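You operate a simulated robot arm through the tools that you are given. There is no shell and no other tool.

You run a simulated robot arm. Do the job below in one go: nothing can be reset, and whatever is moved stays where it is left.

TASK
Make up a fresh soak bath and stand the grey basket in it.
Fine: shut the drain lever of the empty basin, open the blue handle by the high soap pump till the water is past the blue line and shut it, add two pumps of soap and stir with a quarter turn of the handwheel. The rinse pump, filter valve and bleed button stay.

It is judged by the outcome, as a careful person would: the job done as asked, and still so three seconds after it is handed in. It fails if anything else is knocked over, pushed out of place, dropped, spilled or broken.

THE ROBOT
A 7-joint arm with a four-finger gripper, fixed in place. Base frame: the origin is at the foot of the arm, x ahead of it, y to its left, z up. Readings come in mm, degrees, newtons and seconds.
Its first joint turns from -69.0 to 172.0 degrees. Payload 3.67 kg.
The TCP is the grasp point between the finger pads, 28 mm short of the fingertips. In the tool frame z runs along the fingers and y along their closing line. Largest opening 112 mm; the body of the gripper starts 73 mm behind the TCP.
Orientation is that of the tool frame in the base frame, as a unit quaternion [x, y, z, w]. With the fingers straight down and closing along the base's y, the tool's x points along the base's -x, its y along +y and its z along -z.

THE INTERFACE
- The arm moves only by the tool apply_moves. Its argument "rows" is a list of rows, each a list of 7 numbers: the shift along the base's x, y, z in mm, then the turn, a rotation vector about the base's x, y, z in rad, then the gripper command, from -1 (fully open) to 1 (shut), values between in proportion. In form: [[tx, ty, tz, ax, ay, az, grip], ...]. A call has 1 to 20 rows; each row is the pose to reach, as a shift and turn from the pose commanded when the call began. Each row takes 0.2 s and may step no farther than 50 mm and 8.6 degrees from the row before; otherwise, or with a gripper value out of range, the whole call is refused. A pose out of reach is approached as far as the arm can. The call stops where the force on the tool passes 40 N (or 10 N more than at its start, if that is more) or the arm is blocked; 0.2 s more then pass. The fingers move at their own pace and stop on an object; they squeeze with about 23 N. The grip force told is the motor's: it shows also when the fingers shut on nothing. Time passes only in rows, and 0.2 s behind the last, so rows that repeat a pose let the fingers close. The reply holds the time, the measured pose of the TCP, the force on the tool along the base axes, the opening and the grip force, in the units named above and with some noise, with the torque about the TCP (base axes, N m) and any sound that the robot's microphone picked up.
- Cameras (640 x 400 px; columns grow to the right, rows downward): "scene" is fixed at [49.6, -501.2, 1617.5]; the picture's right is [-0.42, -0.91, 0.00], its down [-0.45, 0.21, -0.87] and it looks along [0.79, -0.37, -0.50] (base axes); focal length 297 px, centre (320, 200). "wrist" rides on the gripper at [60, -18, -104] in the tool frame; the picture's right is [0.29, 0.96, 0.00], its down [-0.80, 0.24, -0.55] and it looks along [-0.53, 0.16, 0.83] (tool axes); focal length 234 px, centre (320, 200). There is no depth. A picture from a camera that has moved, and an enlarged one, comes with that camera's place and axes in the base frame and with its lens.
- camera(camera): a new picture of that camera. No time passes.
- lift_body(by): slides the trunk up (or, below 0, down) by that many mm; the arm rides with it, the base frame stays. It gives what a move gives, with no picture.
- close_up(camera, box): a new picture of the part [left, top, right, bottom] of that camera's present view, enlarged. No time passes.
- sign_off(): hands the job in; it is judged then, once.

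Nothing tells you positions but the pictures and the camera data. Unless the task says otherwise, let go and move clear before handing in.

The tools are called after "Request:" as a command line: name --pt "numbers of a row" for each row, then --argument value for the rest, lists and objects as JSON in quotes. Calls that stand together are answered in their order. apply_moves: Moves the arm, as the interface text tells. Its arguments: {"type":"object","properties":{"rows":{"type":"array","items":{"type":"array","items":{"type":"number"}}}},"required":["rows"]} The other tools are called the same way: lift_body (by) slides the trunk up or down; camera (camera) takes a picture; close_up (camera, box) takes an enlarged picture of a part of a camera's view; sign_off () hands the job in.

At the start:

```text
time: 0.0
tcp_pos: [428.0, -597.7, 1471.7]
tcp_rot: [0.0, 1.0, 0.0, 0.0]
wrist_force: [-0.5, 0.2, 0.5]
ft_torque: [0.01, 0.0, -0.04]
width: 111.8
finger_force: 0.1
trunk travel left (down, up): [-775.0, 65.0]
```

scene: 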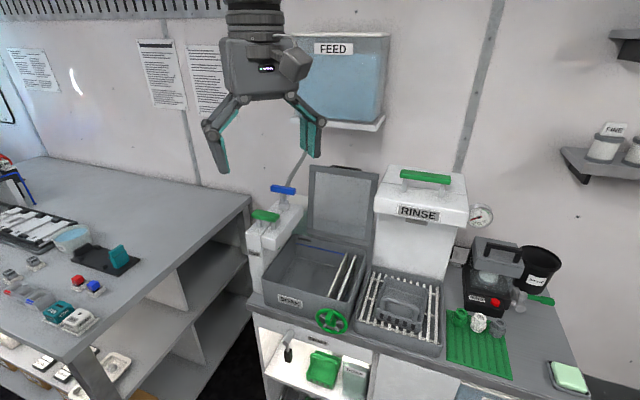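
wrist: 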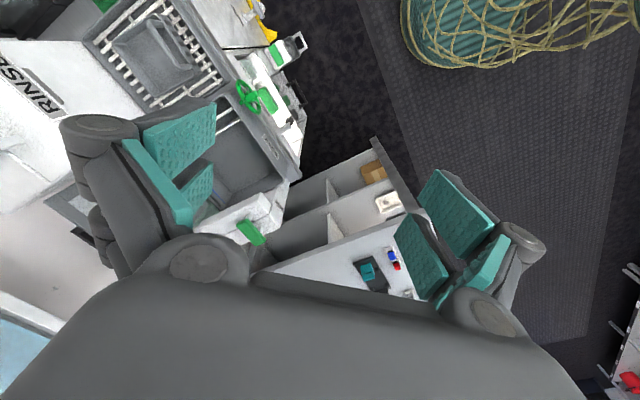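

I see a workbench with a soak basin (lid up), a rinse unit, a feed tank on the wall, and small valves and levers; the arm is high above the left. I'll look closer at each part before moving.

Request:
close_up --camera "scene" --box '[230, 150, 390, 250]'

Request:
close_up --camera "scene" --box '[230, 230, 390, 330]'

Request:
close_up --camera "scene" --box '[240, 300, 400, 400]'

Request:
close_up --camera "scene" --box '[350, 150, 510, 250]'

Request:
close_up --camera "scene" --box '[340, 240, 500, 340]'

Request:
close_up --camera "scene" --box '[440, 220, 600, 320]'

Request:
close_up --camera "scene" --box '[440, 300, 600, 400]'

```text
4.00 times, centred on (310, 200) of scene
camera zoom: at [49.6, -501.2, 1617.5], right [-0.42, -0.91, 0.0], down [-0.45, 0.21, -0.87], along [0.79, -0.37, -0.5], focal length 1187 px, centre (360, 200)
```

zoom: 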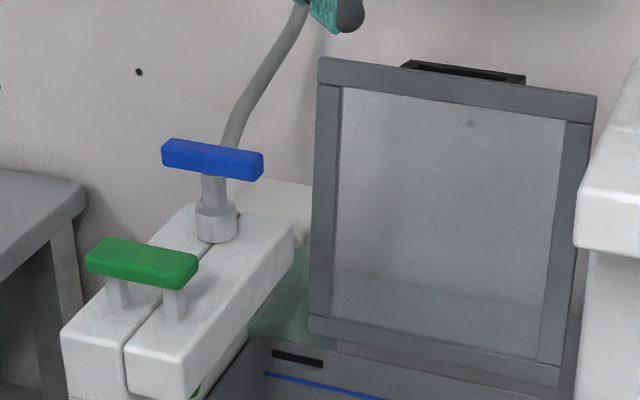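

```text
4.00 times, centred on (310, 280) of scene
camera zoom: at [49.6, -501.2, 1617.5], right [-0.42, -0.91, 0.0], down [-0.45, 0.21, -0.87], along [0.79, -0.37, -0.5], focal length 1187 px, centre (360, -120)
```

zoom: 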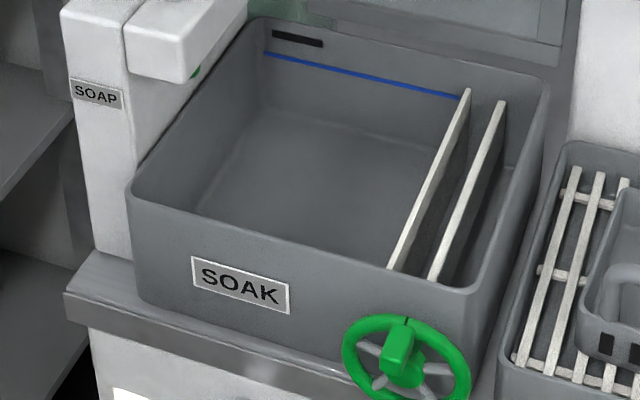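

```text
4.00 times, centred on (320, 350) of scene
camera zoom: at [49.6, -501.2, 1617.5], right [-0.42, -0.91, 0.0], down [-0.45, 0.21, -0.87], along [0.79, -0.37, -0.5], focal length 1187 px, centre (320, -400)
```

zoom: 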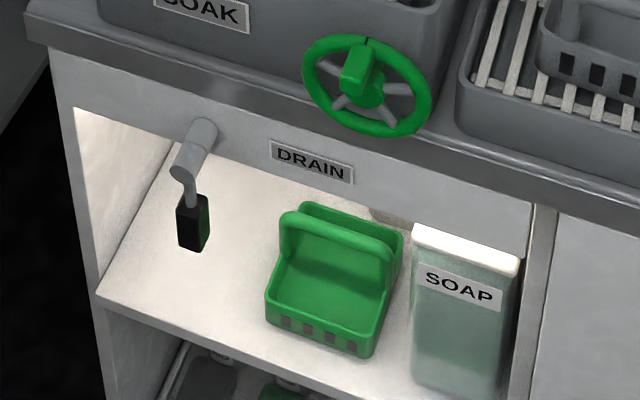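

```text
4.00 times, centred on (430, 200) of scene
camera zoom: at [49.6, -501.2, 1617.5], right [-0.42, -0.91, 0.0], down [-0.45, 0.21, -0.87], along [0.79, -0.37, -0.5], focal length 1187 px, centre (-120, 200)
```

zoom: 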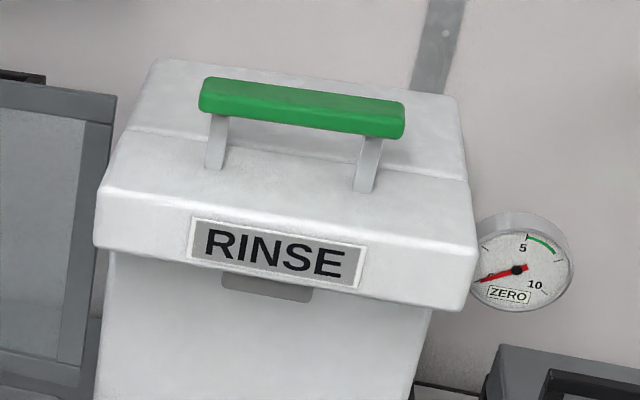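

```text
4.00 times, centred on (420, 290) of scene
camera zoom: at [49.6, -501.2, 1617.5], right [-0.42, -0.91, 0.0], down [-0.45, 0.21, -0.87], along [0.79, -0.37, -0.5], focal length 1187 px, centre (-80, -160)
```

zoom: 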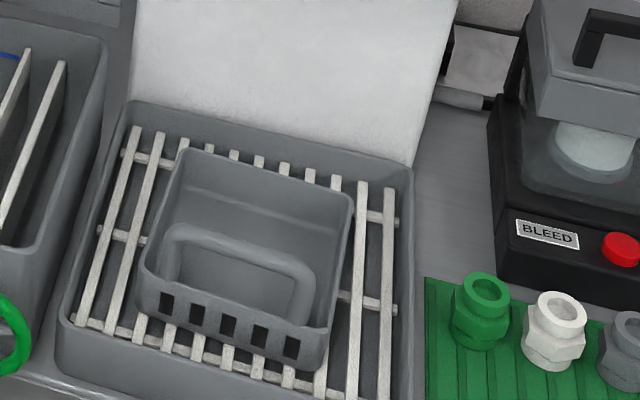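

```text
4.00 times, centred on (520, 270) of scene
camera zoom: at [49.6, -501.2, 1617.5], right [-0.42, -0.91, 0.0], down [-0.45, 0.21, -0.87], along [0.79, -0.37, -0.5], focal length 1187 px, centre (-480, -80)
```

zoom: 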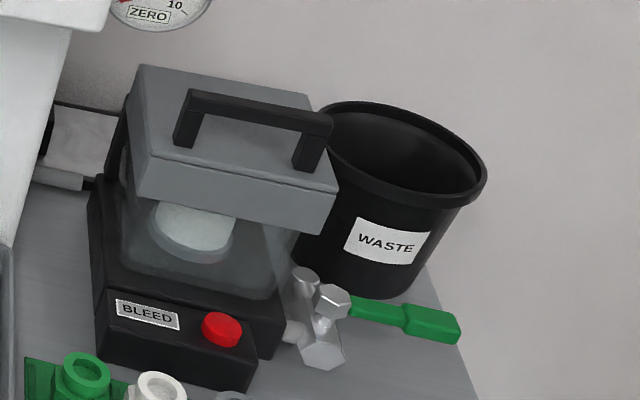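

```text
4.00 times, centred on (520, 350) of scene
camera zoom: at [49.6, -501.2, 1617.5], right [-0.42, -0.91, 0.0], down [-0.45, 0.21, -0.87], along [0.79, -0.37, -0.5], focal length 1187 px, centre (-480, -400)
```

zoom: 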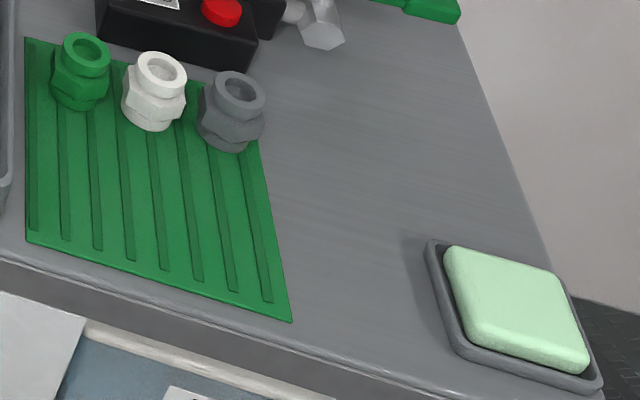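

The handwheel triangulates to about [533, -762, 917] and the soap handle to about [796, -670, 1135], so the bench front runs diagonally at about 45°. Next I'll zoom in on the drain and valves from the wrist camera.

Request:
close_up --camera "wrist" --box '[200, 0, 360, 100]'

Request:
close_up --camera "wrist" --box '[180, 90, 340, 270]'

Request:
close_up --camera "scene" --box '[260, 320, 340, 370]'

Request:
close_up --camera "scene" --box '[240, 170, 320, 220]'

Request:
close_up --camera "scene" --box '[300, 290, 380, 340]'

Request:
close_up --camera "scene" --box '[240, 0, 400, 140]'

```text
4.00 times, centred on (280, 50) of wrist
camera zoom: at [368.4, -615.7, 1576.0], right [-0.29, 0.96, 0.0], down [0.8, 0.24, 0.55], along [0.53, 0.16, -0.83], focal length 937 px, centre (480, 800)
```

zoom: 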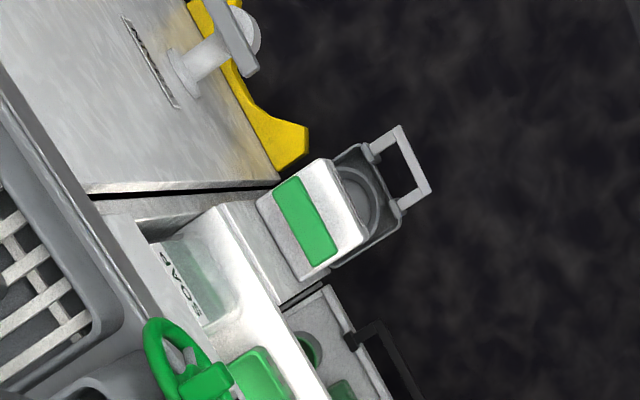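

```text
2.22 times, centred on (260, 180) of wrist
camera zoom: at [368.4, -615.7, 1576.0], right [-0.29, 0.96, 0.0], down [0.8, 0.24, 0.55], along [0.53, 0.16, -0.83], focal length 520 px, centre (453, 244)
```

zoom: 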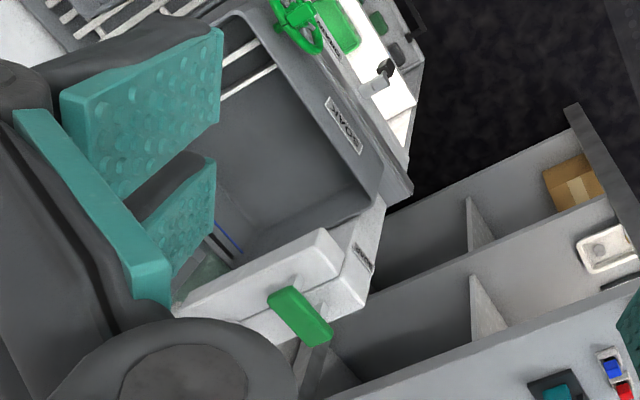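

```text
8.00 times, centred on (300, 345) of scene
camera zoom: at [49.6, -501.2, 1617.5], right [-0.42, -0.91, 0.0], down [-0.45, 0.21, -0.87], along [0.79, -0.37, -0.5], focal length 2374 px, centre (480, -960)
```

zoom: 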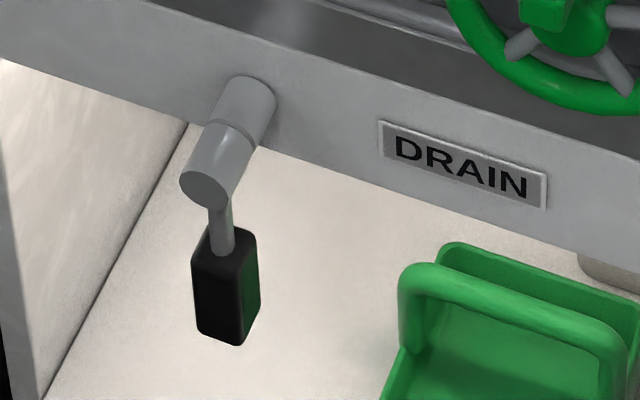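

```text
8.00 times, centred on (280, 195) of scene
camera zoom: at [49.6, -501.2, 1617.5], right [-0.42, -0.91, 0.0], down [-0.45, 0.21, -0.87], along [0.79, -0.37, -0.5], focal length 2374 px, centre (640, 240)
```

zoom: 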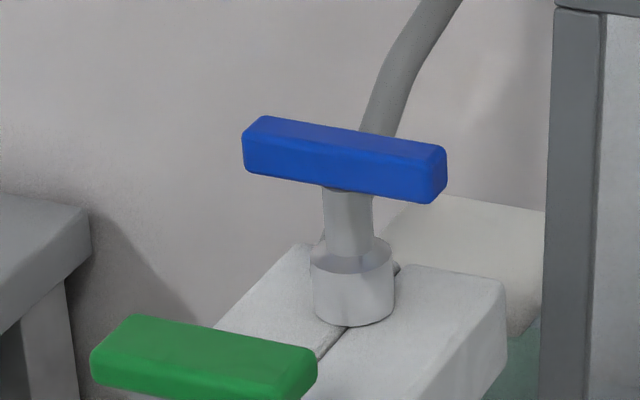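

```text
8.00 times, centred on (340, 315) of scene
camera zoom: at [49.6, -501.2, 1617.5], right [-0.42, -0.91, 0.0], down [-0.45, 0.21, -0.87], along [0.79, -0.37, -0.5], focal length 2374 px, centre (160, -720)
```

zoom: 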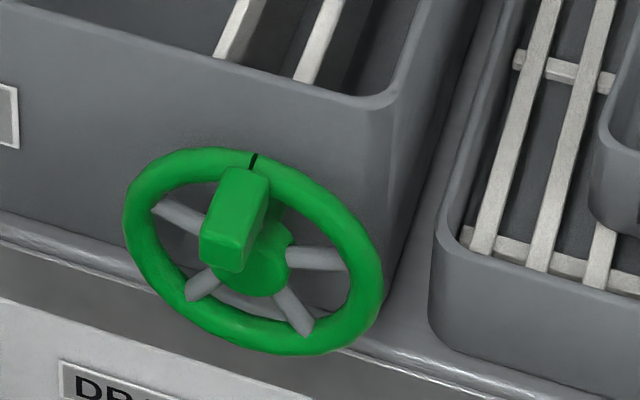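

```text
2.86 times, centred on (320, 70) of scene
camera zoom: at [49.6, -501.2, 1617.5], right [-0.42, -0.91, 0.0], down [-0.45, 0.21, -0.87], along [0.79, -0.37, -0.5], focal length 848 px, centre (320, 571)
```

zoom: 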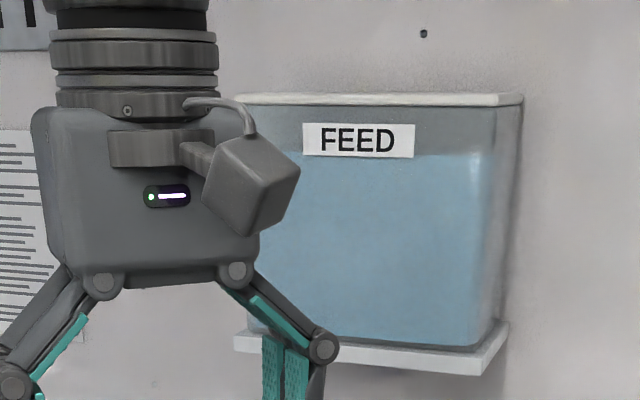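

The drain lever hangs straight down, in line with the pipe and so presumably open, and the handwheel has a grab block at its hub. I'll turn the tool square to the bench in free air first and see how the arm responds.

Request:
apply_moves --pt "0 0 0 0 0 -0.14 1" --pt "0 0 0 0 0 -0.28 1" --pt "0 0 0 0 0 -0.42 1" --pt "0 0 0 0 0 -0.56 1" --pt "0 0 0 0 0 -0.7 1" --pt "0 0 0 0 0 -0.77 1"

```text
time: 1.4
tcp_pos: [428.9, -597.6, 1472.5]
tcp_rot: [0.374, 0.927, 0.0, 0.0]
wrist_force: [0.8, 0.3, -0.1]
ft_torque: [0.01, -0.02, 0.04]
width: 0.0
finger_force: 23.4
trunk travel left (down, up): [-775.0, 65.0]
```

Request:
camera --camera "wrist"

Request:
camera --camera "scene"

```text
taken
camera wrist: at [372.6, -568.8, 1576.1], right [0.46, 0.89, 0.0], down [0.74, -0.38, 0.55], along [0.49, -0.26, -0.83], focal length 234 px, centre (320, 200)
```

wrist: 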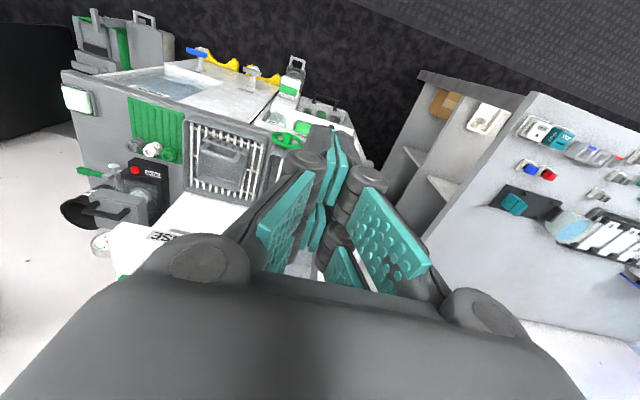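

```text
taken
```

scene: 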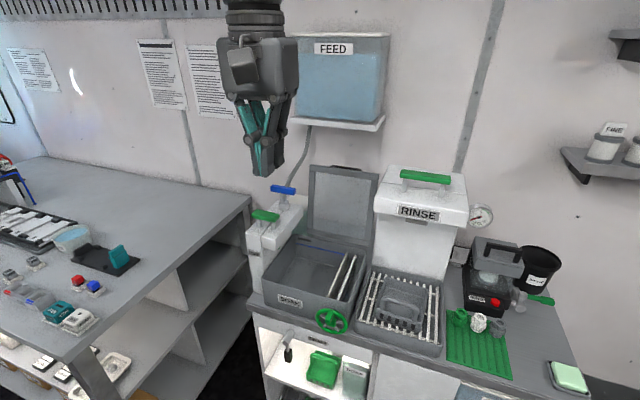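

The turn worked as expected, and the rack slats show the bench runs at exactly 45°. A second blue handle sits low by another soap pump, so the right one is the high one on the upper bench. Now I'll tilt the tool forward and test the reach.

Request:
apply_moves --pt "0 0 0 0 0 -0.0154 -1" --pt "0 0 0 0 0 -0.0154 -1"

Request:
apply_moves --pt "0 0 0 -0.1 -0.1 0 -1" --pt "0 0 0 -0.2 -0.2 0 -1" --pt "0 0 0 -0.3 -0.3 0 -1" --pt "0 0 0 -0.4 -0.4 0 -1" --pt "0 0 0 -0.5 -0.5 0 -1" --pt "0 0 0 -0.555 -0.555 0 -1"

Request:
camera --camera "wrist"

Request:
camera --camera "scene"

```text
time: 2.0
tcp_pos: [428.3, -597.1, 1472.4]
tcp_rot: [0.382, 0.924, 0.0, 0.0]
wrist_force: [-0.4, -0.7, -0.4]
ft_torque: [-0.03, 0.02, -0.01]
width: 106.4
finger_force: 0.1
trunk travel left (down, up): [-775.0, 65.0]
```

```text
time: 3.4
tcp_pos: [423.0, -606.6, 1451.3]
tcp_rot: [0.367, 0.855, -0.123, 0.345]
wrist_force: [-0.8, -0.3, -0.3]
ft_torque: [0.0, -0.01, -0.02]
width: 111.9
finger_force: 0.1
trunk travel left (down, up): [-775.0, 65.0]
```

```text
taken
camera wrist: at [329.4, -539.5, 1486.3], right [0.54, 0.83, -0.16], down [0.29, -0.01, 0.96], along [0.79, -0.56, -0.24], focal length 234 px, centre (320, 200)
```

wrist: 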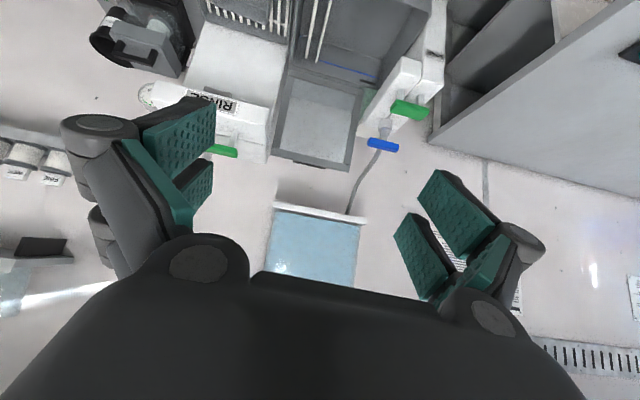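

```text
taken
```

scene: 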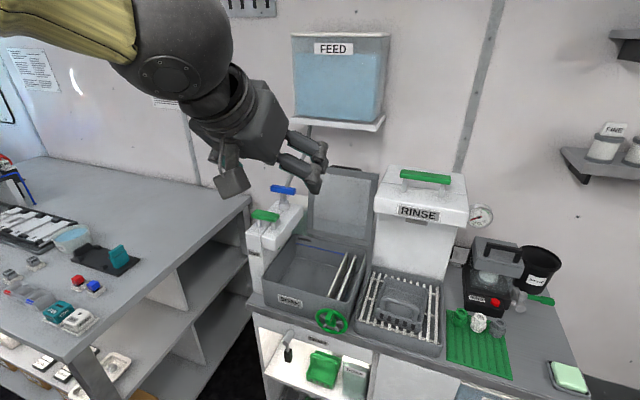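

The arm stopped a little short of the commanded pose, so it is probably near a joint limit up here. I'll hold still and check whether it settles.

Request:
apply_moves --pt "0 0 0 0 0 0 -1" --pt "0 0 0 0 0 0 -1"

```text
time: 4.0
tcp_pos: [422.8, -608.8, 1451.6]
tcp_rot: [0.367, 0.855, -0.123, 0.344]
wrist_force: [-0.1, 1.1, 0.2]
ft_torque: [0.0, 0.0, 0.01]
width: 112.2
finger_force: 0.1
trunk travel left (down, up): [-775.0, 65.0]
```

It's a true limit in this folded posture. I'll reach farther out and lower, where the tilt should come more easily.

Request:
apply_moves --pt "17 -17 -30 0 0 0 -1" --pt "34 -34 -60 0 0 0 -1" --pt "51 -51 -90 0 0 0 -1" --pt "68 -68 -120 0 0 0 -1" --pt "85 -85 -150 0 0 0 -1" --pt "85 -85 -150 0 0 0 -1"

Request:
camera --camera "wrist"

```text
time: 5.4
tcp_pos: [508.1, -682.7, 1324.3]
tcp_rot: [0.354, 0.853, -0.146, 0.356]
wrist_force: [-0.7, 0.1, 0.2]
ft_torque: [0.06, -0.04, 0.05]
width: 111.8
finger_force: 0.2
trunk travel left (down, up): [-775.0, 65.0]
```

```text
taken
camera wrist: at [414.2, -613.2, 1354.7], right [0.53, 0.82, -0.2], down [0.29, 0.05, 0.96], along [0.79, -0.57, -0.21], focal length 234 px, centre (320, 200)
```

wrist: 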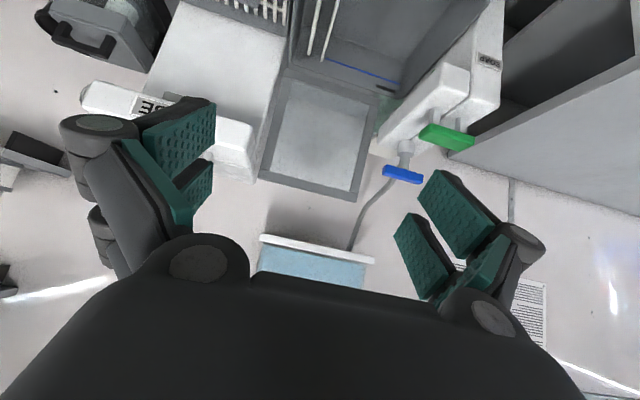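

The pose is now reached. The blue handle triangulates to about [849, -745, 1179] and the green soap bar to [798, -670, 1133]. I'll back off from the bench and lower the trunk to look at the drain lever.

Request:
apply_moves --pt "-25 25 0 0 0 0 -1" --pt "-50 50 0 0 0 0 -1" --pt "-75 75 0 0 0 0 -1"

Request:
lift_body --by -300

Request:
camera --camera "wrist"

Request:
camera --camera "scene"

```text
time: 6.2
tcp_pos: [439.2, -604.1, 1322.2]
tcp_rot: [0.352, 0.854, -0.147, 0.354]
wrist_force: [-0.3, 0.7, 0.0]
ft_torque: [-0.02, -0.03, -0.01]
width: 111.7
finger_force: 0.1
trunk travel left (down, up): [-775.0, 65.0]
```

```text
time: 9.2
tcp_pos: [438.8, -606.5, 1022.1]
tcp_rot: [0.353, 0.854, -0.147, 0.354]
wrist_force: [0.1, -0.1, -0.5]
ft_torque: [-0.02, -0.02, -0.01]
width: 111.8
finger_force: 0.0
trunk travel left (down, up): [-475.0, 365.0]
```

```text
taken
camera wrist: at [344.0, -537.8, 1053.0], right [0.53, 0.82, -0.21], down [0.29, 0.05, 0.96], along [0.79, -0.57, -0.21], focal length 234 px, centre (320, 200)
```

wrist: 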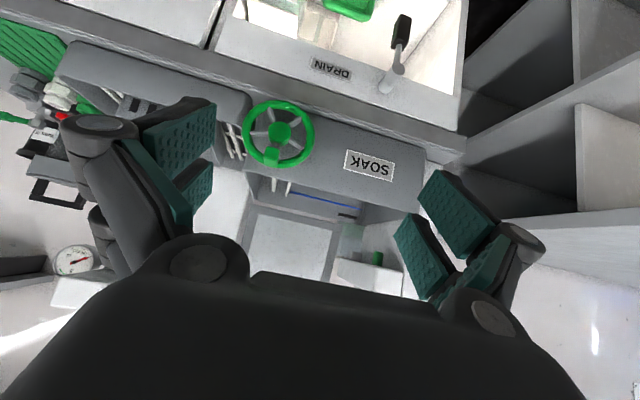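

```text
taken
```

scene: 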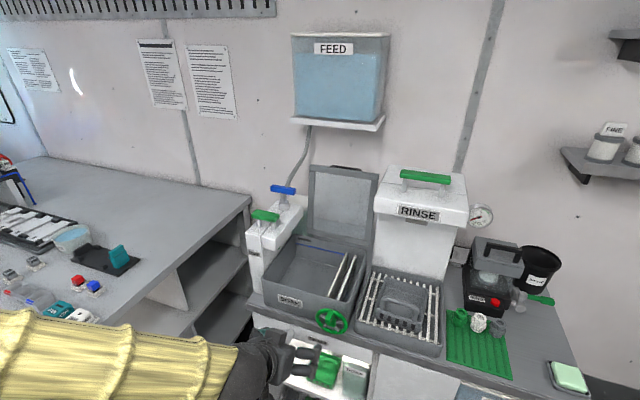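

The lever, handwheel and basin front are now in view of the wrist camera. I'll zoom in on each.

Request:
close_up --camera "wrist" --box '[320, 0, 480, 120]'

Request:
close_up --camera "wrist" --box '[210, 70, 370, 190]'

```text
3.33 times, centred on (400, 60) of wrist
camera zoom: at [344.0, -537.8, 1053.0], right [0.53, 0.82, -0.21], down [0.29, 0.05, 0.96], along [0.79, -0.57, -0.21], focal length 781 px, centre (53, 667)
```

zoom: 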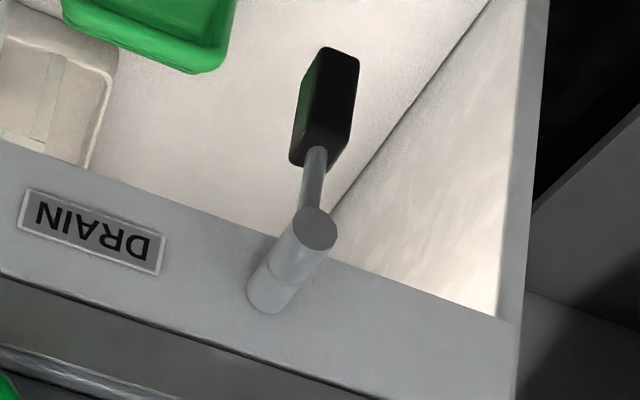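

```text
3.33 times, centred on (290, 130) of wrist
camera zoom: at [344.0, -537.8, 1053.0], right [0.53, 0.82, -0.21], down [0.29, 0.05, 0.96], along [0.79, -0.57, -0.21], focal length 781 px, centre (420, 433)
```

zoom: 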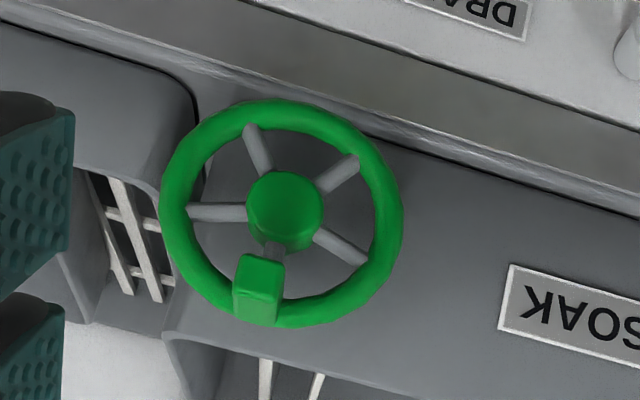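

From two views the lever pivot is at depth 903, right 19, z 766, with the grip tip near z 700. The wheel has a spinner knob at 12 o'clock. I'll move in front of the lever with the fingers shut.

Request:
apply_moves --pt "19.7 10 -37 0 0 0 1" --pt "39.5 20 -74 0 0 0 1" --pt "59.2 30.2 -111 0 0 0 1" --pt "79 40.3 -148 0 0 0 1" --pt "98.7 50.3 -185 0 0 0 1" --pt "118.5 60.4 -222 0 0 0 1"

Request:
apply_moves --pt "0 0 0 -0.1 -0.1 0 1" --pt "0 0 0 -0.2 -0.2 0 1" --pt "0 0 0 -0.3 -0.3 0 1" --pt "0 0 0 -0.4 -0.4 0 1" --pt "0 0 0 -0.4 -0.4 0 1"

Request:
camera --camera "wrist"

Request:
camera --camera "scene"

```text
time: 10.6
tcp_pos: [557.6, -545.5, 798.2]
tcp_rot: [0.353, 0.854, -0.147, 0.353]
wrist_force: [-0.2, -0.4, 0.9]
ft_torque: [-0.03, -0.01, 0.0]
width: 0.0
finger_force: 23.2
trunk travel left (down, up): [-475.0, 365.0]
```

```text
time: 11.8
tcp_pos: [556.6, -558.7, 808.4]
tcp_rot: [0.338, 0.819, -0.176, 0.428]
wrist_force: [-0.5, 0.5, -0.7]
ft_torque: [-0.03, -0.02, -0.01]
width: 0.0
finger_force: 22.8
out of reach, approached as far as the arm can: row 2, 3, 4, 5
trunk travel left (down, up): [-475.0, 365.0]
```

```text
taken
camera wrist: at [458.6, -487.9, 818.5], right [0.56, 0.8, -0.24], down [0.17, 0.17, 0.97], along [0.81, -0.58, -0.04], focal length 234 px, centre (320, 200)
```

wrist: 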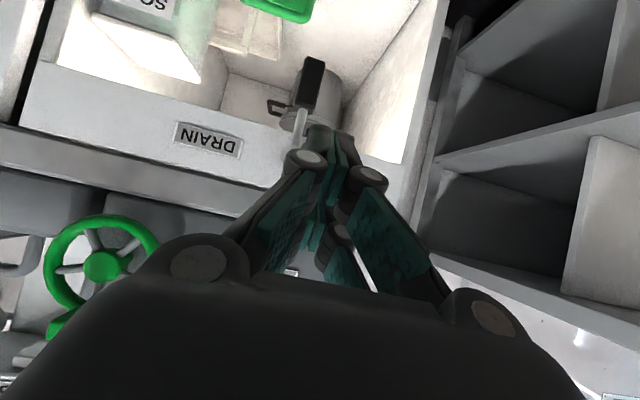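

```text
taken
```

scene: 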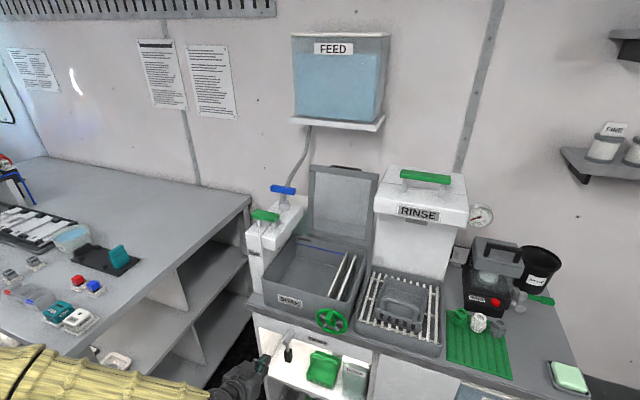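

The tool tilt tops out near 52° here, which is enough to push the lever. I'll command 49° and come alongside the lever on its left.

Request:
apply_moves --pt "0 0 0 0.1 0.1 0 1" --pt "0 0 0 0.2 0.2 0 1" --pt "0 0 0 0.3 0.3 0 1" --pt "0 0 0 0.35 0.35 0 1"

Request:
camera --camera "wrist"

```text
time: 12.8
tcp_pos: [555.2, -559.8, 808.6]
tcp_rot: [0.371, 0.899, -0.087, 0.215]
wrist_force: [0.7, -0.2, -0.1]
ft_torque: [0.02, -0.02, -0.01]
width: 0.1
finger_force: 23.2
trunk travel left (down, up): [-475.0, 365.0]
```

```text
taken
camera wrist: at [472.1, -501.5, 874.0], right [0.49, 0.86, -0.13], down [0.49, -0.16, 0.85], along [0.72, -0.48, -0.5], focal length 234 px, centre (320, 200)
```

wrist: 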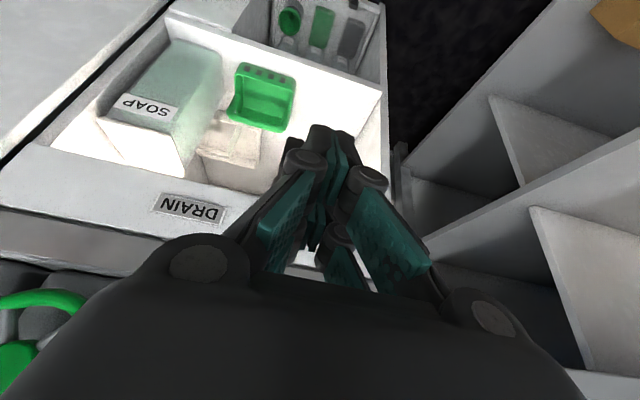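

A failed reach resets the commanded pose, so the tilt is now about 27°. I'll bring it back to 50° and move to the lever's left side.

Request:
apply_moves --pt "6 1 -10 -0.095 -0.095 0 1" --pt "12 2 -20 -0.19 -0.19 0 1" --pt "19 2.6 -28.6 -0.284 -0.284 0 1" --pt "19 2.6 -28.6 -0.284 -0.284 0 1"

Request:
close_up --camera "scene" --box '[220, 310, 380, 400]'

Request:
camera --camera "wrist"

```text
time: 13.8
tcp_pos: [574.2, -555.0, 780.2]
tcp_rot: [0.345, 0.838, -0.16, 0.391]
wrist_force: [-0.3, 0.3, 0.1]
ft_torque: [-0.02, -0.04, -0.01]
width: 0.1
finger_force: 22.8
trunk travel left (down, up): [-475.0, 365.0]
```

```text
4.00 times, centred on (300, 355) of scene
camera zoom: at [49.6, -501.2, 1617.5], right [-0.42, -0.91, 0.0], down [-0.45, 0.21, -0.87], along [0.79, -0.37, -0.5], focal length 1187 px, centre (400, -420)
```

zoom: 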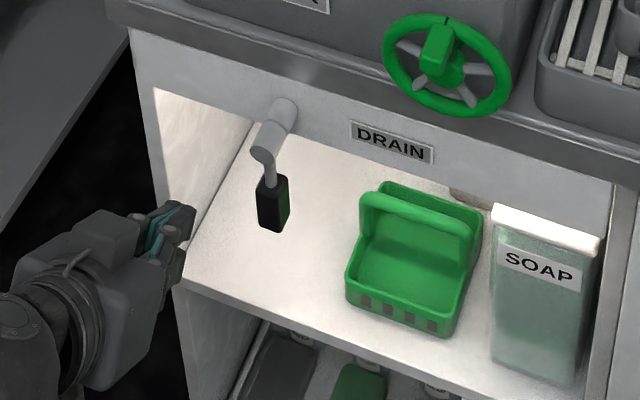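

```text
taken
camera wrist: at [478.8, -485.5, 801.0], right [0.54, 0.81, -0.22], down [0.23, 0.11, 0.97], along [0.81, -0.58, -0.13], focal length 234 px, centre (320, 200)
```

wrist: 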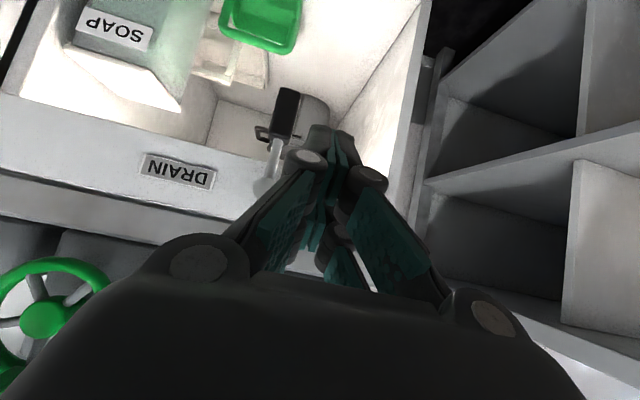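

The lever grip is confirmed at right ≈ 20 and z ≈ 690–738, and the fingers are left of it with clearance. I'll slide in alongside it.

Request:
apply_moves --pt "19.2 -19.2 -20 0 0 0 1" --pt "38.4 -38.4 -40 0 0 0 1" --pt "57.6 -57.6 -60 0 0 0 1"

Request:
close_up --camera "scene" --box '[220, 310, 380, 400]'

Request:
camera --camera "wrist"

```text
time: 14.6
tcp_pos: [632.1, -612.6, 718.5]
tcp_rot: [0.345, 0.838, -0.16, 0.39]
wrist_force: [-1.2, -0.4, 0.3]
ft_torque: [0.03, 0.0, 0.03]
width: 0.0
finger_force: 23.0
trunk travel left (down, up): [-475.0, 365.0]
```

```text
4.00 times, centred on (300, 355) of scene
camera zoom: at [49.6, -501.2, 1617.5], right [-0.42, -0.91, 0.0], down [-0.45, 0.21, -0.87], along [0.79, -0.37, -0.5], focal length 1187 px, centre (400, -420)
```

zoom: 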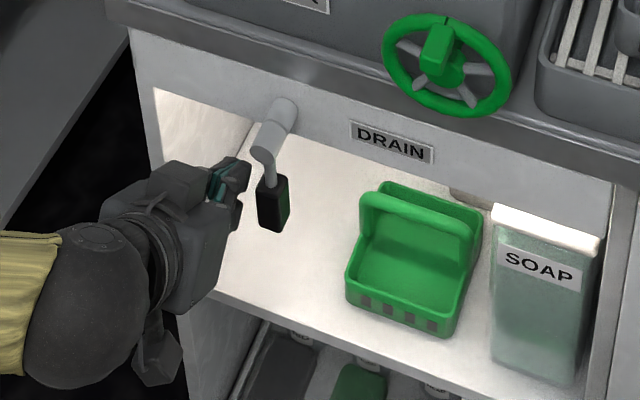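

```text
taken
camera wrist: at [536.7, -543.9, 739.9], right [0.54, 0.81, -0.22], down [0.23, 0.11, 0.97], along [0.81, -0.57, -0.13], focal length 234 px, centre (320, 200)
```

wrist: 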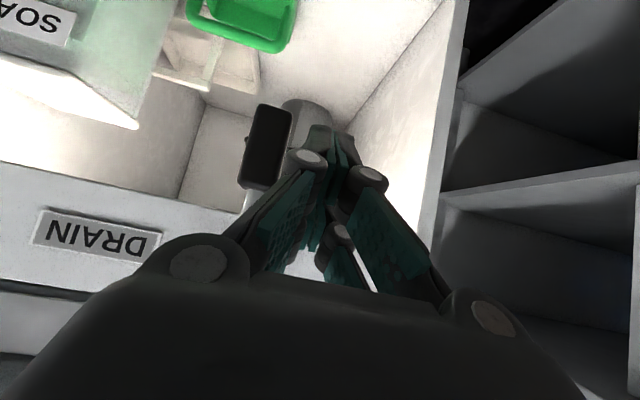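

The fingertips are beside the grip. I'll push gently to the right and check whether the lever swings.

Request:
apply_moves --pt "-7.1 -7.1 -1 0 0 0 1" --pt "-14.1 -14.1 -4 0 0 0 1" --pt "-21.2 -21.2 -6 0 0 0 1"

Request:
close_up --camera "scene" --box '[220, 310, 380, 400]'

```text
time: 15.2
tcp_pos: [625.9, -619.4, 716.8]
tcp_rot: [0.34, 0.84, -0.154, 0.394]
wrist_force: [10.0, 39.7, 12.3]
ft_torque: [-0.42, 0.06, 0.23]
width: 0.1
finger_force: 23.0
trunk travel left (down, up): [-475.0, 365.0]
stopped in row 3: the force on the tool passed its limit at 49 N (the readings are from after the stop); the commanded pose is now the measured one
```

```text
4.00 times, centred on (300, 355) of scene
camera zoom: at [49.6, -501.2, 1617.5], right [-0.42, -0.91, 0.0], down [-0.45, 0.21, -0.87], along [0.79, -0.37, -0.5], focal length 1187 px, centre (400, -420)
```

zoom: 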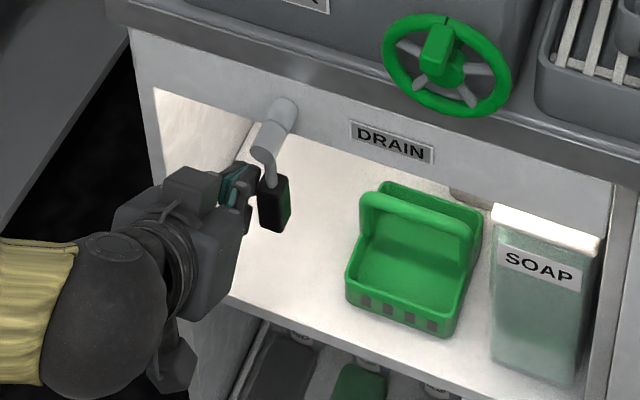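

The lever won't move to the right, so that side is against its stop. I'll back out, go round to its right side and push left.

Request:
apply_moves --pt "5.7 5.7 0 0 0 0 1" --pt "-20.8 32.2 0 0 0 0 1" --pt "-47.3 58.7 0 0 0 0 1" --pt "-70.1 35.9 0 0 0 0 1" --pt "-94 12 0 0 0 0 1"

Request:
camera --camera "wrist"

Request:
close_up --camera "scene" --box '[220, 310, 380, 400]'

```text
time: 16.4
tcp_pos: [527.8, -612.9, 716.0]
tcp_rot: [0.343, 0.839, -0.157, 0.392]
wrist_force: [0.3, 0.7, 0.0]
ft_torque: [0.0, 0.01, 0.01]
width: 0.0
finger_force: 23.0
trunk travel left (down, up): [-475.0, 365.0]
```

```text
taken
camera wrist: at [432.0, -544.2, 737.0], right [0.54, 0.82, -0.21], down [0.23, 0.11, 0.97], along [0.81, -0.57, -0.13], focal length 234 px, centre (320, 200)
```

wrist: 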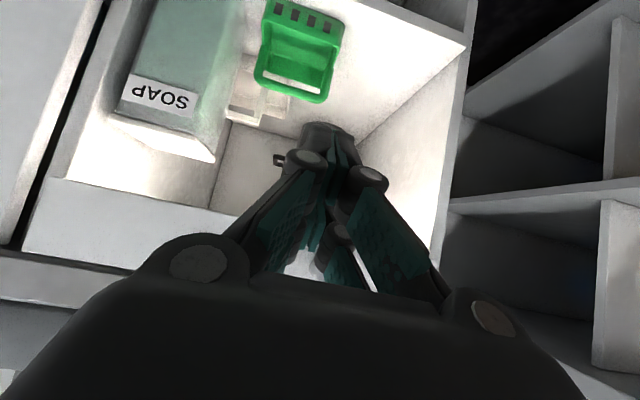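

```text
4.00 times, centred on (300, 355) of scene
camera zoom: at [49.6, -501.2, 1617.5], right [-0.42, -0.91, 0.0], down [-0.45, 0.21, -0.87], along [0.79, -0.37, -0.5], focal length 1187 px, centre (400, -420)
```

zoom: 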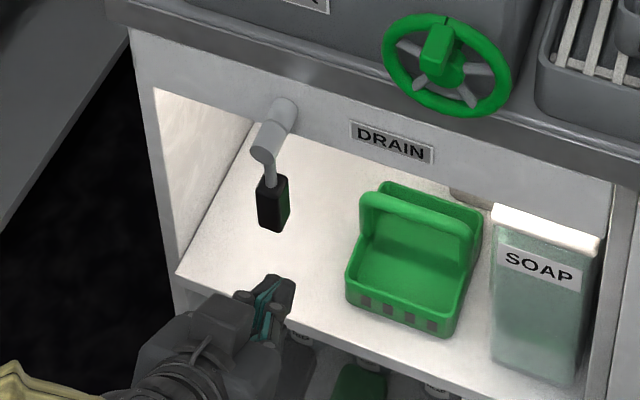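

I'm now right of the lever with clearance, so I'll move in beside it.

Request:
apply_moves --pt "17.5 -17.5 0 0 0 0 1" --pt "35 -35 0 0 0 0 1" --pt "52.3 -52.3 1 0 0 0 1"

Request:
camera --camera "wrist"

Request:
close_up --camera "scene" --box '[220, 310, 380, 400]'

```text
time: 17.2
tcp_pos: [581.9, -664.9, 716.7]
tcp_rot: [0.343, 0.839, -0.156, 0.392]
wrist_force: [0.6, -0.3, 0.5]
ft_torque: [-0.02, -0.05, 0.04]
width: 0.1
finger_force: 22.9
trunk travel left (down, up): [-475.0, 365.0]
```

```text
taken
camera wrist: at [484.4, -596.3, 737.8], right [0.54, 0.82, -0.21], down [0.23, 0.11, 0.97], along [0.81, -0.57, -0.13], focal length 234 px, centre (320, 200)
```

wrist: 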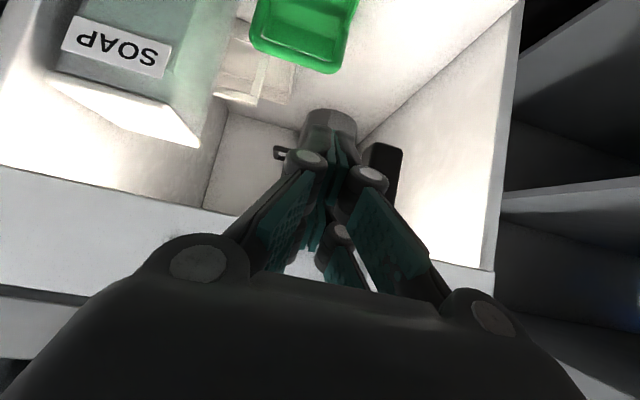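

```text
4.00 times, centred on (300, 355) of scene
camera zoom: at [49.6, -501.2, 1617.5], right [-0.42, -0.91, 0.0], down [-0.45, 0.21, -0.87], along [0.79, -0.37, -0.5], focal length 1187 px, centre (400, -420)
```

zoom: 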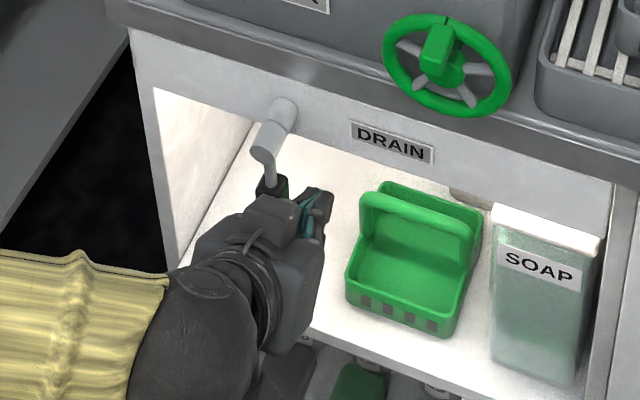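

Now a gentle push to the left to see if the lever swings.

Request:
apply_moves --pt "11.8 11.8 0 0 0 0 1" --pt "18.2 18.2 -2 0 0 0 1" --pt "23.8 23.8 -4 0 0 0 1"

Request:
close_up --camera "scene" --box '[220, 310, 380, 400]'

Request:
camera --camera "wrist"

```text
time: 18.0
tcp_pos: [604.4, -641.3, 715.3]
tcp_rot: [0.344, 0.839, -0.156, 0.392]
wrist_force: [-1.9, -1.3, -0.3]
ft_torque: [0.02, -0.04, 0.01]
width: 0.1
finger_force: 22.9
trunk travel left (down, up): [-475.0, 365.0]
```

```text
4.00 times, centred on (300, 355) of scene
camera zoom: at [49.6, -501.2, 1617.5], right [-0.42, -0.91, 0.0], down [-0.45, 0.21, -0.87], along [0.79, -0.37, -0.5], focal length 1187 px, centre (400, -420)
```

zoom: 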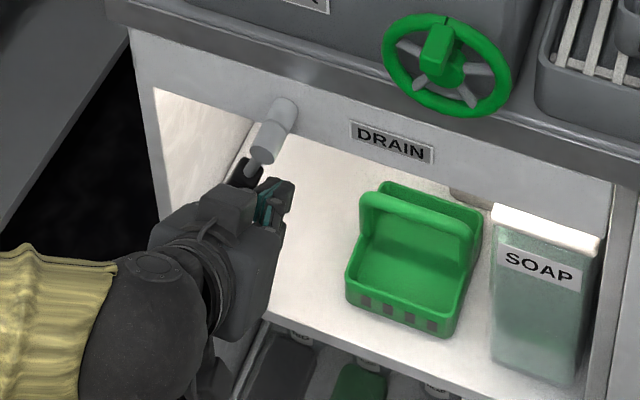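

```text
taken
camera wrist: at [507.8, -571.5, 734.4], right [0.54, 0.82, -0.21], down [0.23, 0.11, 0.97], along [0.81, -0.57, -0.13], focal length 234 px, centre (320, 200)
```

wrist: 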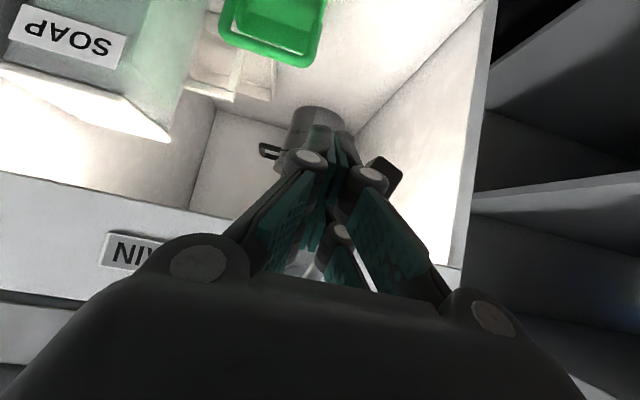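

The lever swings left with almost no force. I'll carry on round the arc.

Request:
apply_moves --pt "10.7 10.7 -4 0 0 0 1" --pt "20.3 20.3 0.5 0 0 0 1" --pt "28.9 28.9 7.5 0 0 0 1" --pt "36.1 36.1 17.4 0 0 0 1" --pt "41.1 41.1 26 0 0 0 1"

Request:
close_up --camera "scene" --box '[220, 310, 380, 400]'

Request:
camera --camera "wrist"

```text
time: 19.2
tcp_pos: [646.7, -599.0, 740.5]
tcp_rot: [0.343, 0.839, -0.157, 0.392]
wrist_force: [-0.2, -0.5, 1.1]
ft_torque: [-0.02, -0.01, -0.04]
width: 0.0
finger_force: 22.8
trunk travel left (down, up): [-475.0, 365.0]
```

```text
4.00 times, centred on (300, 355) of scene
camera zoom: at [49.6, -501.2, 1617.5], right [-0.42, -0.91, 0.0], down [-0.45, 0.21, -0.87], along [0.79, -0.37, -0.5], focal length 1187 px, centre (400, -420)
```

zoom: 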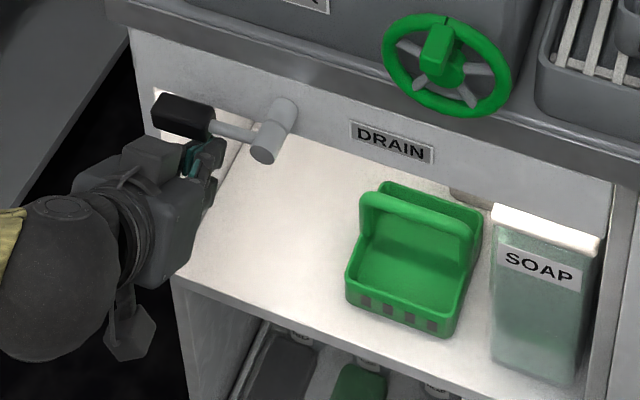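

```text
taken
camera wrist: at [550.0, -530.0, 760.1], right [0.54, 0.82, -0.21], down [0.23, 0.11, 0.97], along [0.81, -0.57, -0.13], focal length 234 px, centre (320, 200)
```

wrist: 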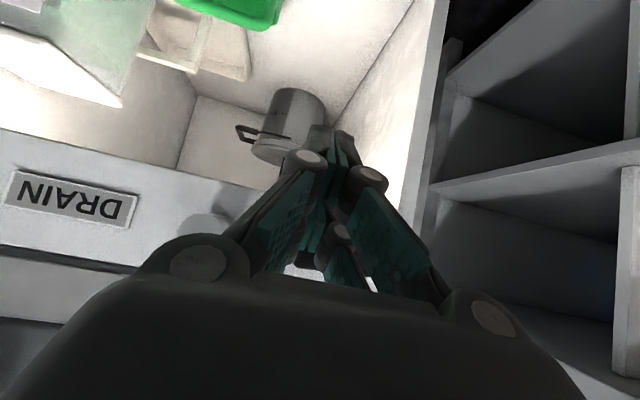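

The lever now lies level to the left and crosswise to the pipe. I'll nudge upward slightly to confirm it is against its stop.

Request:
apply_moves --pt "2 2 6 0 0 0 1" --pt "2 2 12 0 0 0 1" --pt "2 2 16 0 0 0 1"

Request:
close_up --camera "scene" --box '[220, 310, 380, 400]'

```text
time: 19.9
tcp_pos: [644.8, -595.3, 746.7]
tcp_rot: [0.343, 0.842, -0.155, 0.387]
wrist_force: [-6.8, 6.8, -9.3]
ft_torque: [-0.13, 0.07, -0.17]
width: 6.1
finger_force: 35.7
trunk travel left (down, up): [-475.0, 365.0]
stopped in row 3: the force on the tool passed its limit at 45 N (the readings are from after the stop); the commanded pose is now the measured one
```

```text
4.00 times, centred on (300, 355) of scene
camera zoom: at [49.6, -501.2, 1617.5], right [-0.42, -0.91, 0.0], down [-0.45, 0.21, -0.87], along [0.79, -0.37, -0.5], focal length 1187 px, centre (400, -420)
```

zoom: 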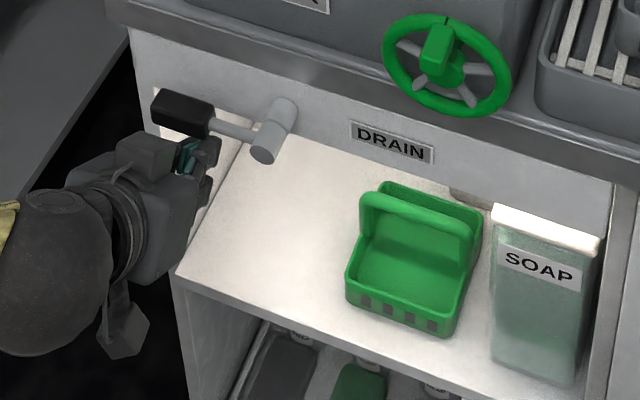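

The drain lever is firmly at its stop, so the drain is shut. I'll back away and raise the trunk for the blue handle.

Request:
apply_moves --pt "0 0 -10 0 0 0 1" --pt "-20 20 -14 0 0 0 1" --pt "-45 45 -14 0 0 0 1" --pt "-70 70 -14 0 0 0 1"

Request:
lift_body --by 300

Request:
close_up --camera "scene" --box '[220, 310, 380, 400]'

```text
time: 20.9
tcp_pos: [577.1, -531.2, 738.9]
tcp_rot: [0.342, 0.843, -0.152, 0.385]
wrist_force: [-0.2, -0.3, 0.2]
ft_torque: [0.01, -0.01, -0.01]
width: 0.1
finger_force: 35.7
out of reach, approached as far as the arm can: row 4
trunk travel left (down, up): [-475.0, 365.0]
```

```text
time: 23.9
tcp_pos: [576.5, -531.6, 1037.9]
tcp_rot: [0.343, 0.843, -0.152, 0.385]
wrist_force: [0.0, 0.2, 0.4]
ft_torque: [-0.02, 0.02, 0.01]
width: 0.1
finger_force: 35.7
trunk travel left (down, up): [-775.0, 65.0]
```

```text
4.00 times, centred on (300, 355) of scene
camera zoom: at [49.6, -501.2, 1617.5], right [-0.42, -0.91, 0.0], down [-0.45, 0.21, -0.87], along [0.79, -0.37, -0.5], focal length 1187 px, centre (400, -420)
```

zoom: 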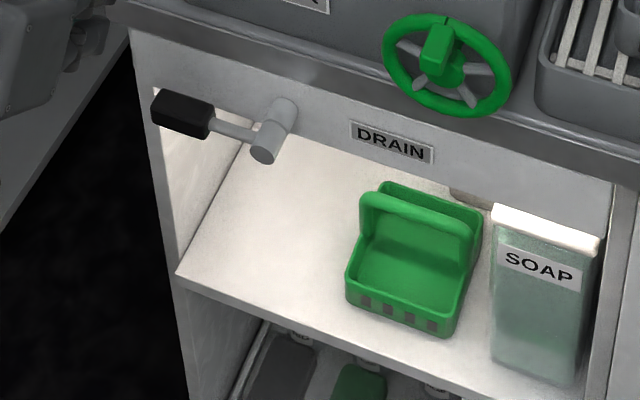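

Next I'll rise to a viewing pose in front of the soap pump and blue handle.

Request:
apply_moves --pt "10 -5 45 0 0 0 -1" --pt "20 -10 90 0 0 0 -1" --pt "35 -18 135 0 0 0 -1" --pt "60 -28 170 0 0 0 -1" --pt "88 -38 200 0 0 0 -1" --pt "116.5 -48.2 212 0 0 0 -1"

Request:
camera --camera "wrist"

Request:
camera --camera "scene"

```text
time: 25.3
tcp_pos: [688.3, -587.4, 1236.5]
tcp_rot: [0.348, 0.844, -0.156, 0.376]
wrist_force: [-0.1, -0.1, -0.6]
ft_torque: [-0.04, 0.01, 0.0]
width: 112.2
finger_force: 0.1
trunk travel left (down, up): [-775.0, 65.0]
```

```text
taken
camera wrist: at [592.2, -518.2, 1262.0], right [0.54, 0.82, -0.21], down [0.25, 0.08, 0.96], along [0.8, -0.57, -0.16], focal length 234 px, centre (320, 200)
```

wrist: 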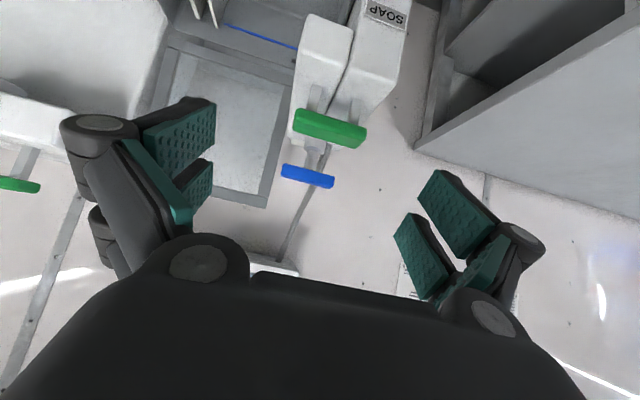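

```text
taken
```

scene: 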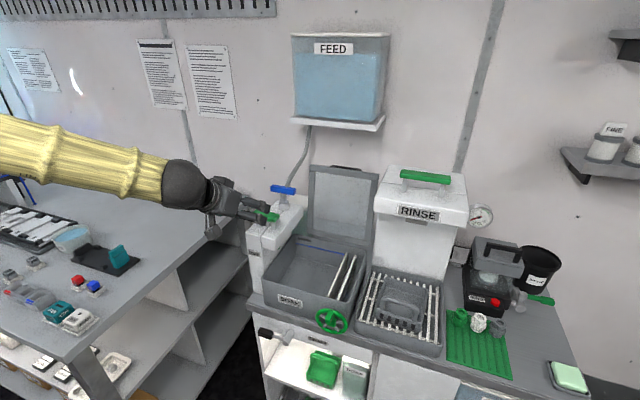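

The view now shows both handles. I'll zoom in to measure them well.

Request:
close_up --camera "wrist" --box '[240, 80, 400, 200]'

Request:
close_up --camera "scene" --box '[240, 170, 320, 220]'

```text
3.33 times, centred on (320, 140) of wrist
camera zoom: at [592.2, -518.2, 1262.0], right [0.54, 0.82, -0.21], down [0.25, 0.08, 0.96], along [0.8, -0.57, -0.16], focal length 781 px, centre (320, 400)
```

zoom: 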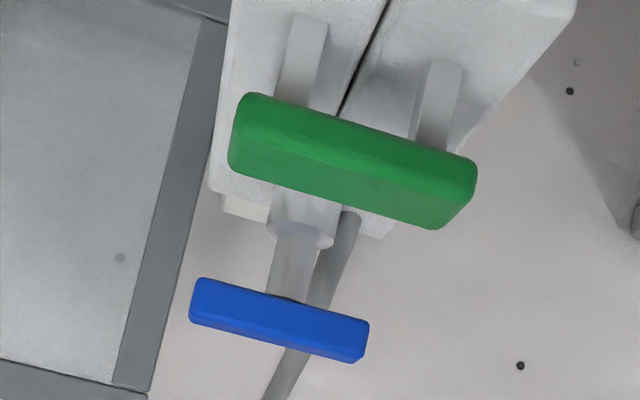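

```text
8.00 times, centred on (280, 195) of scene
camera zoom: at [49.6, -501.2, 1617.5], right [-0.42, -0.91, 0.0], down [-0.45, 0.21, -0.87], along [0.79, -0.37, -0.5], focal length 2374 px, centre (640, 240)
```

zoom: 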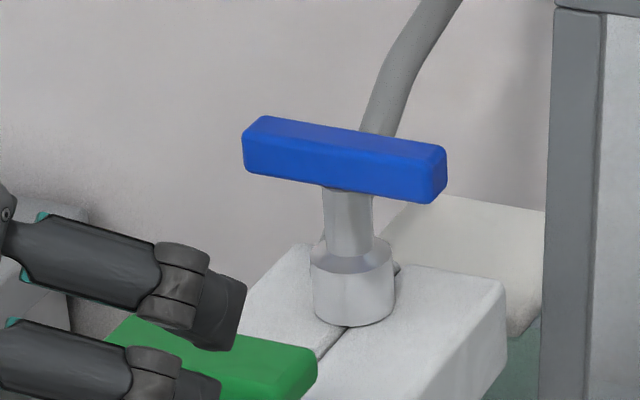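

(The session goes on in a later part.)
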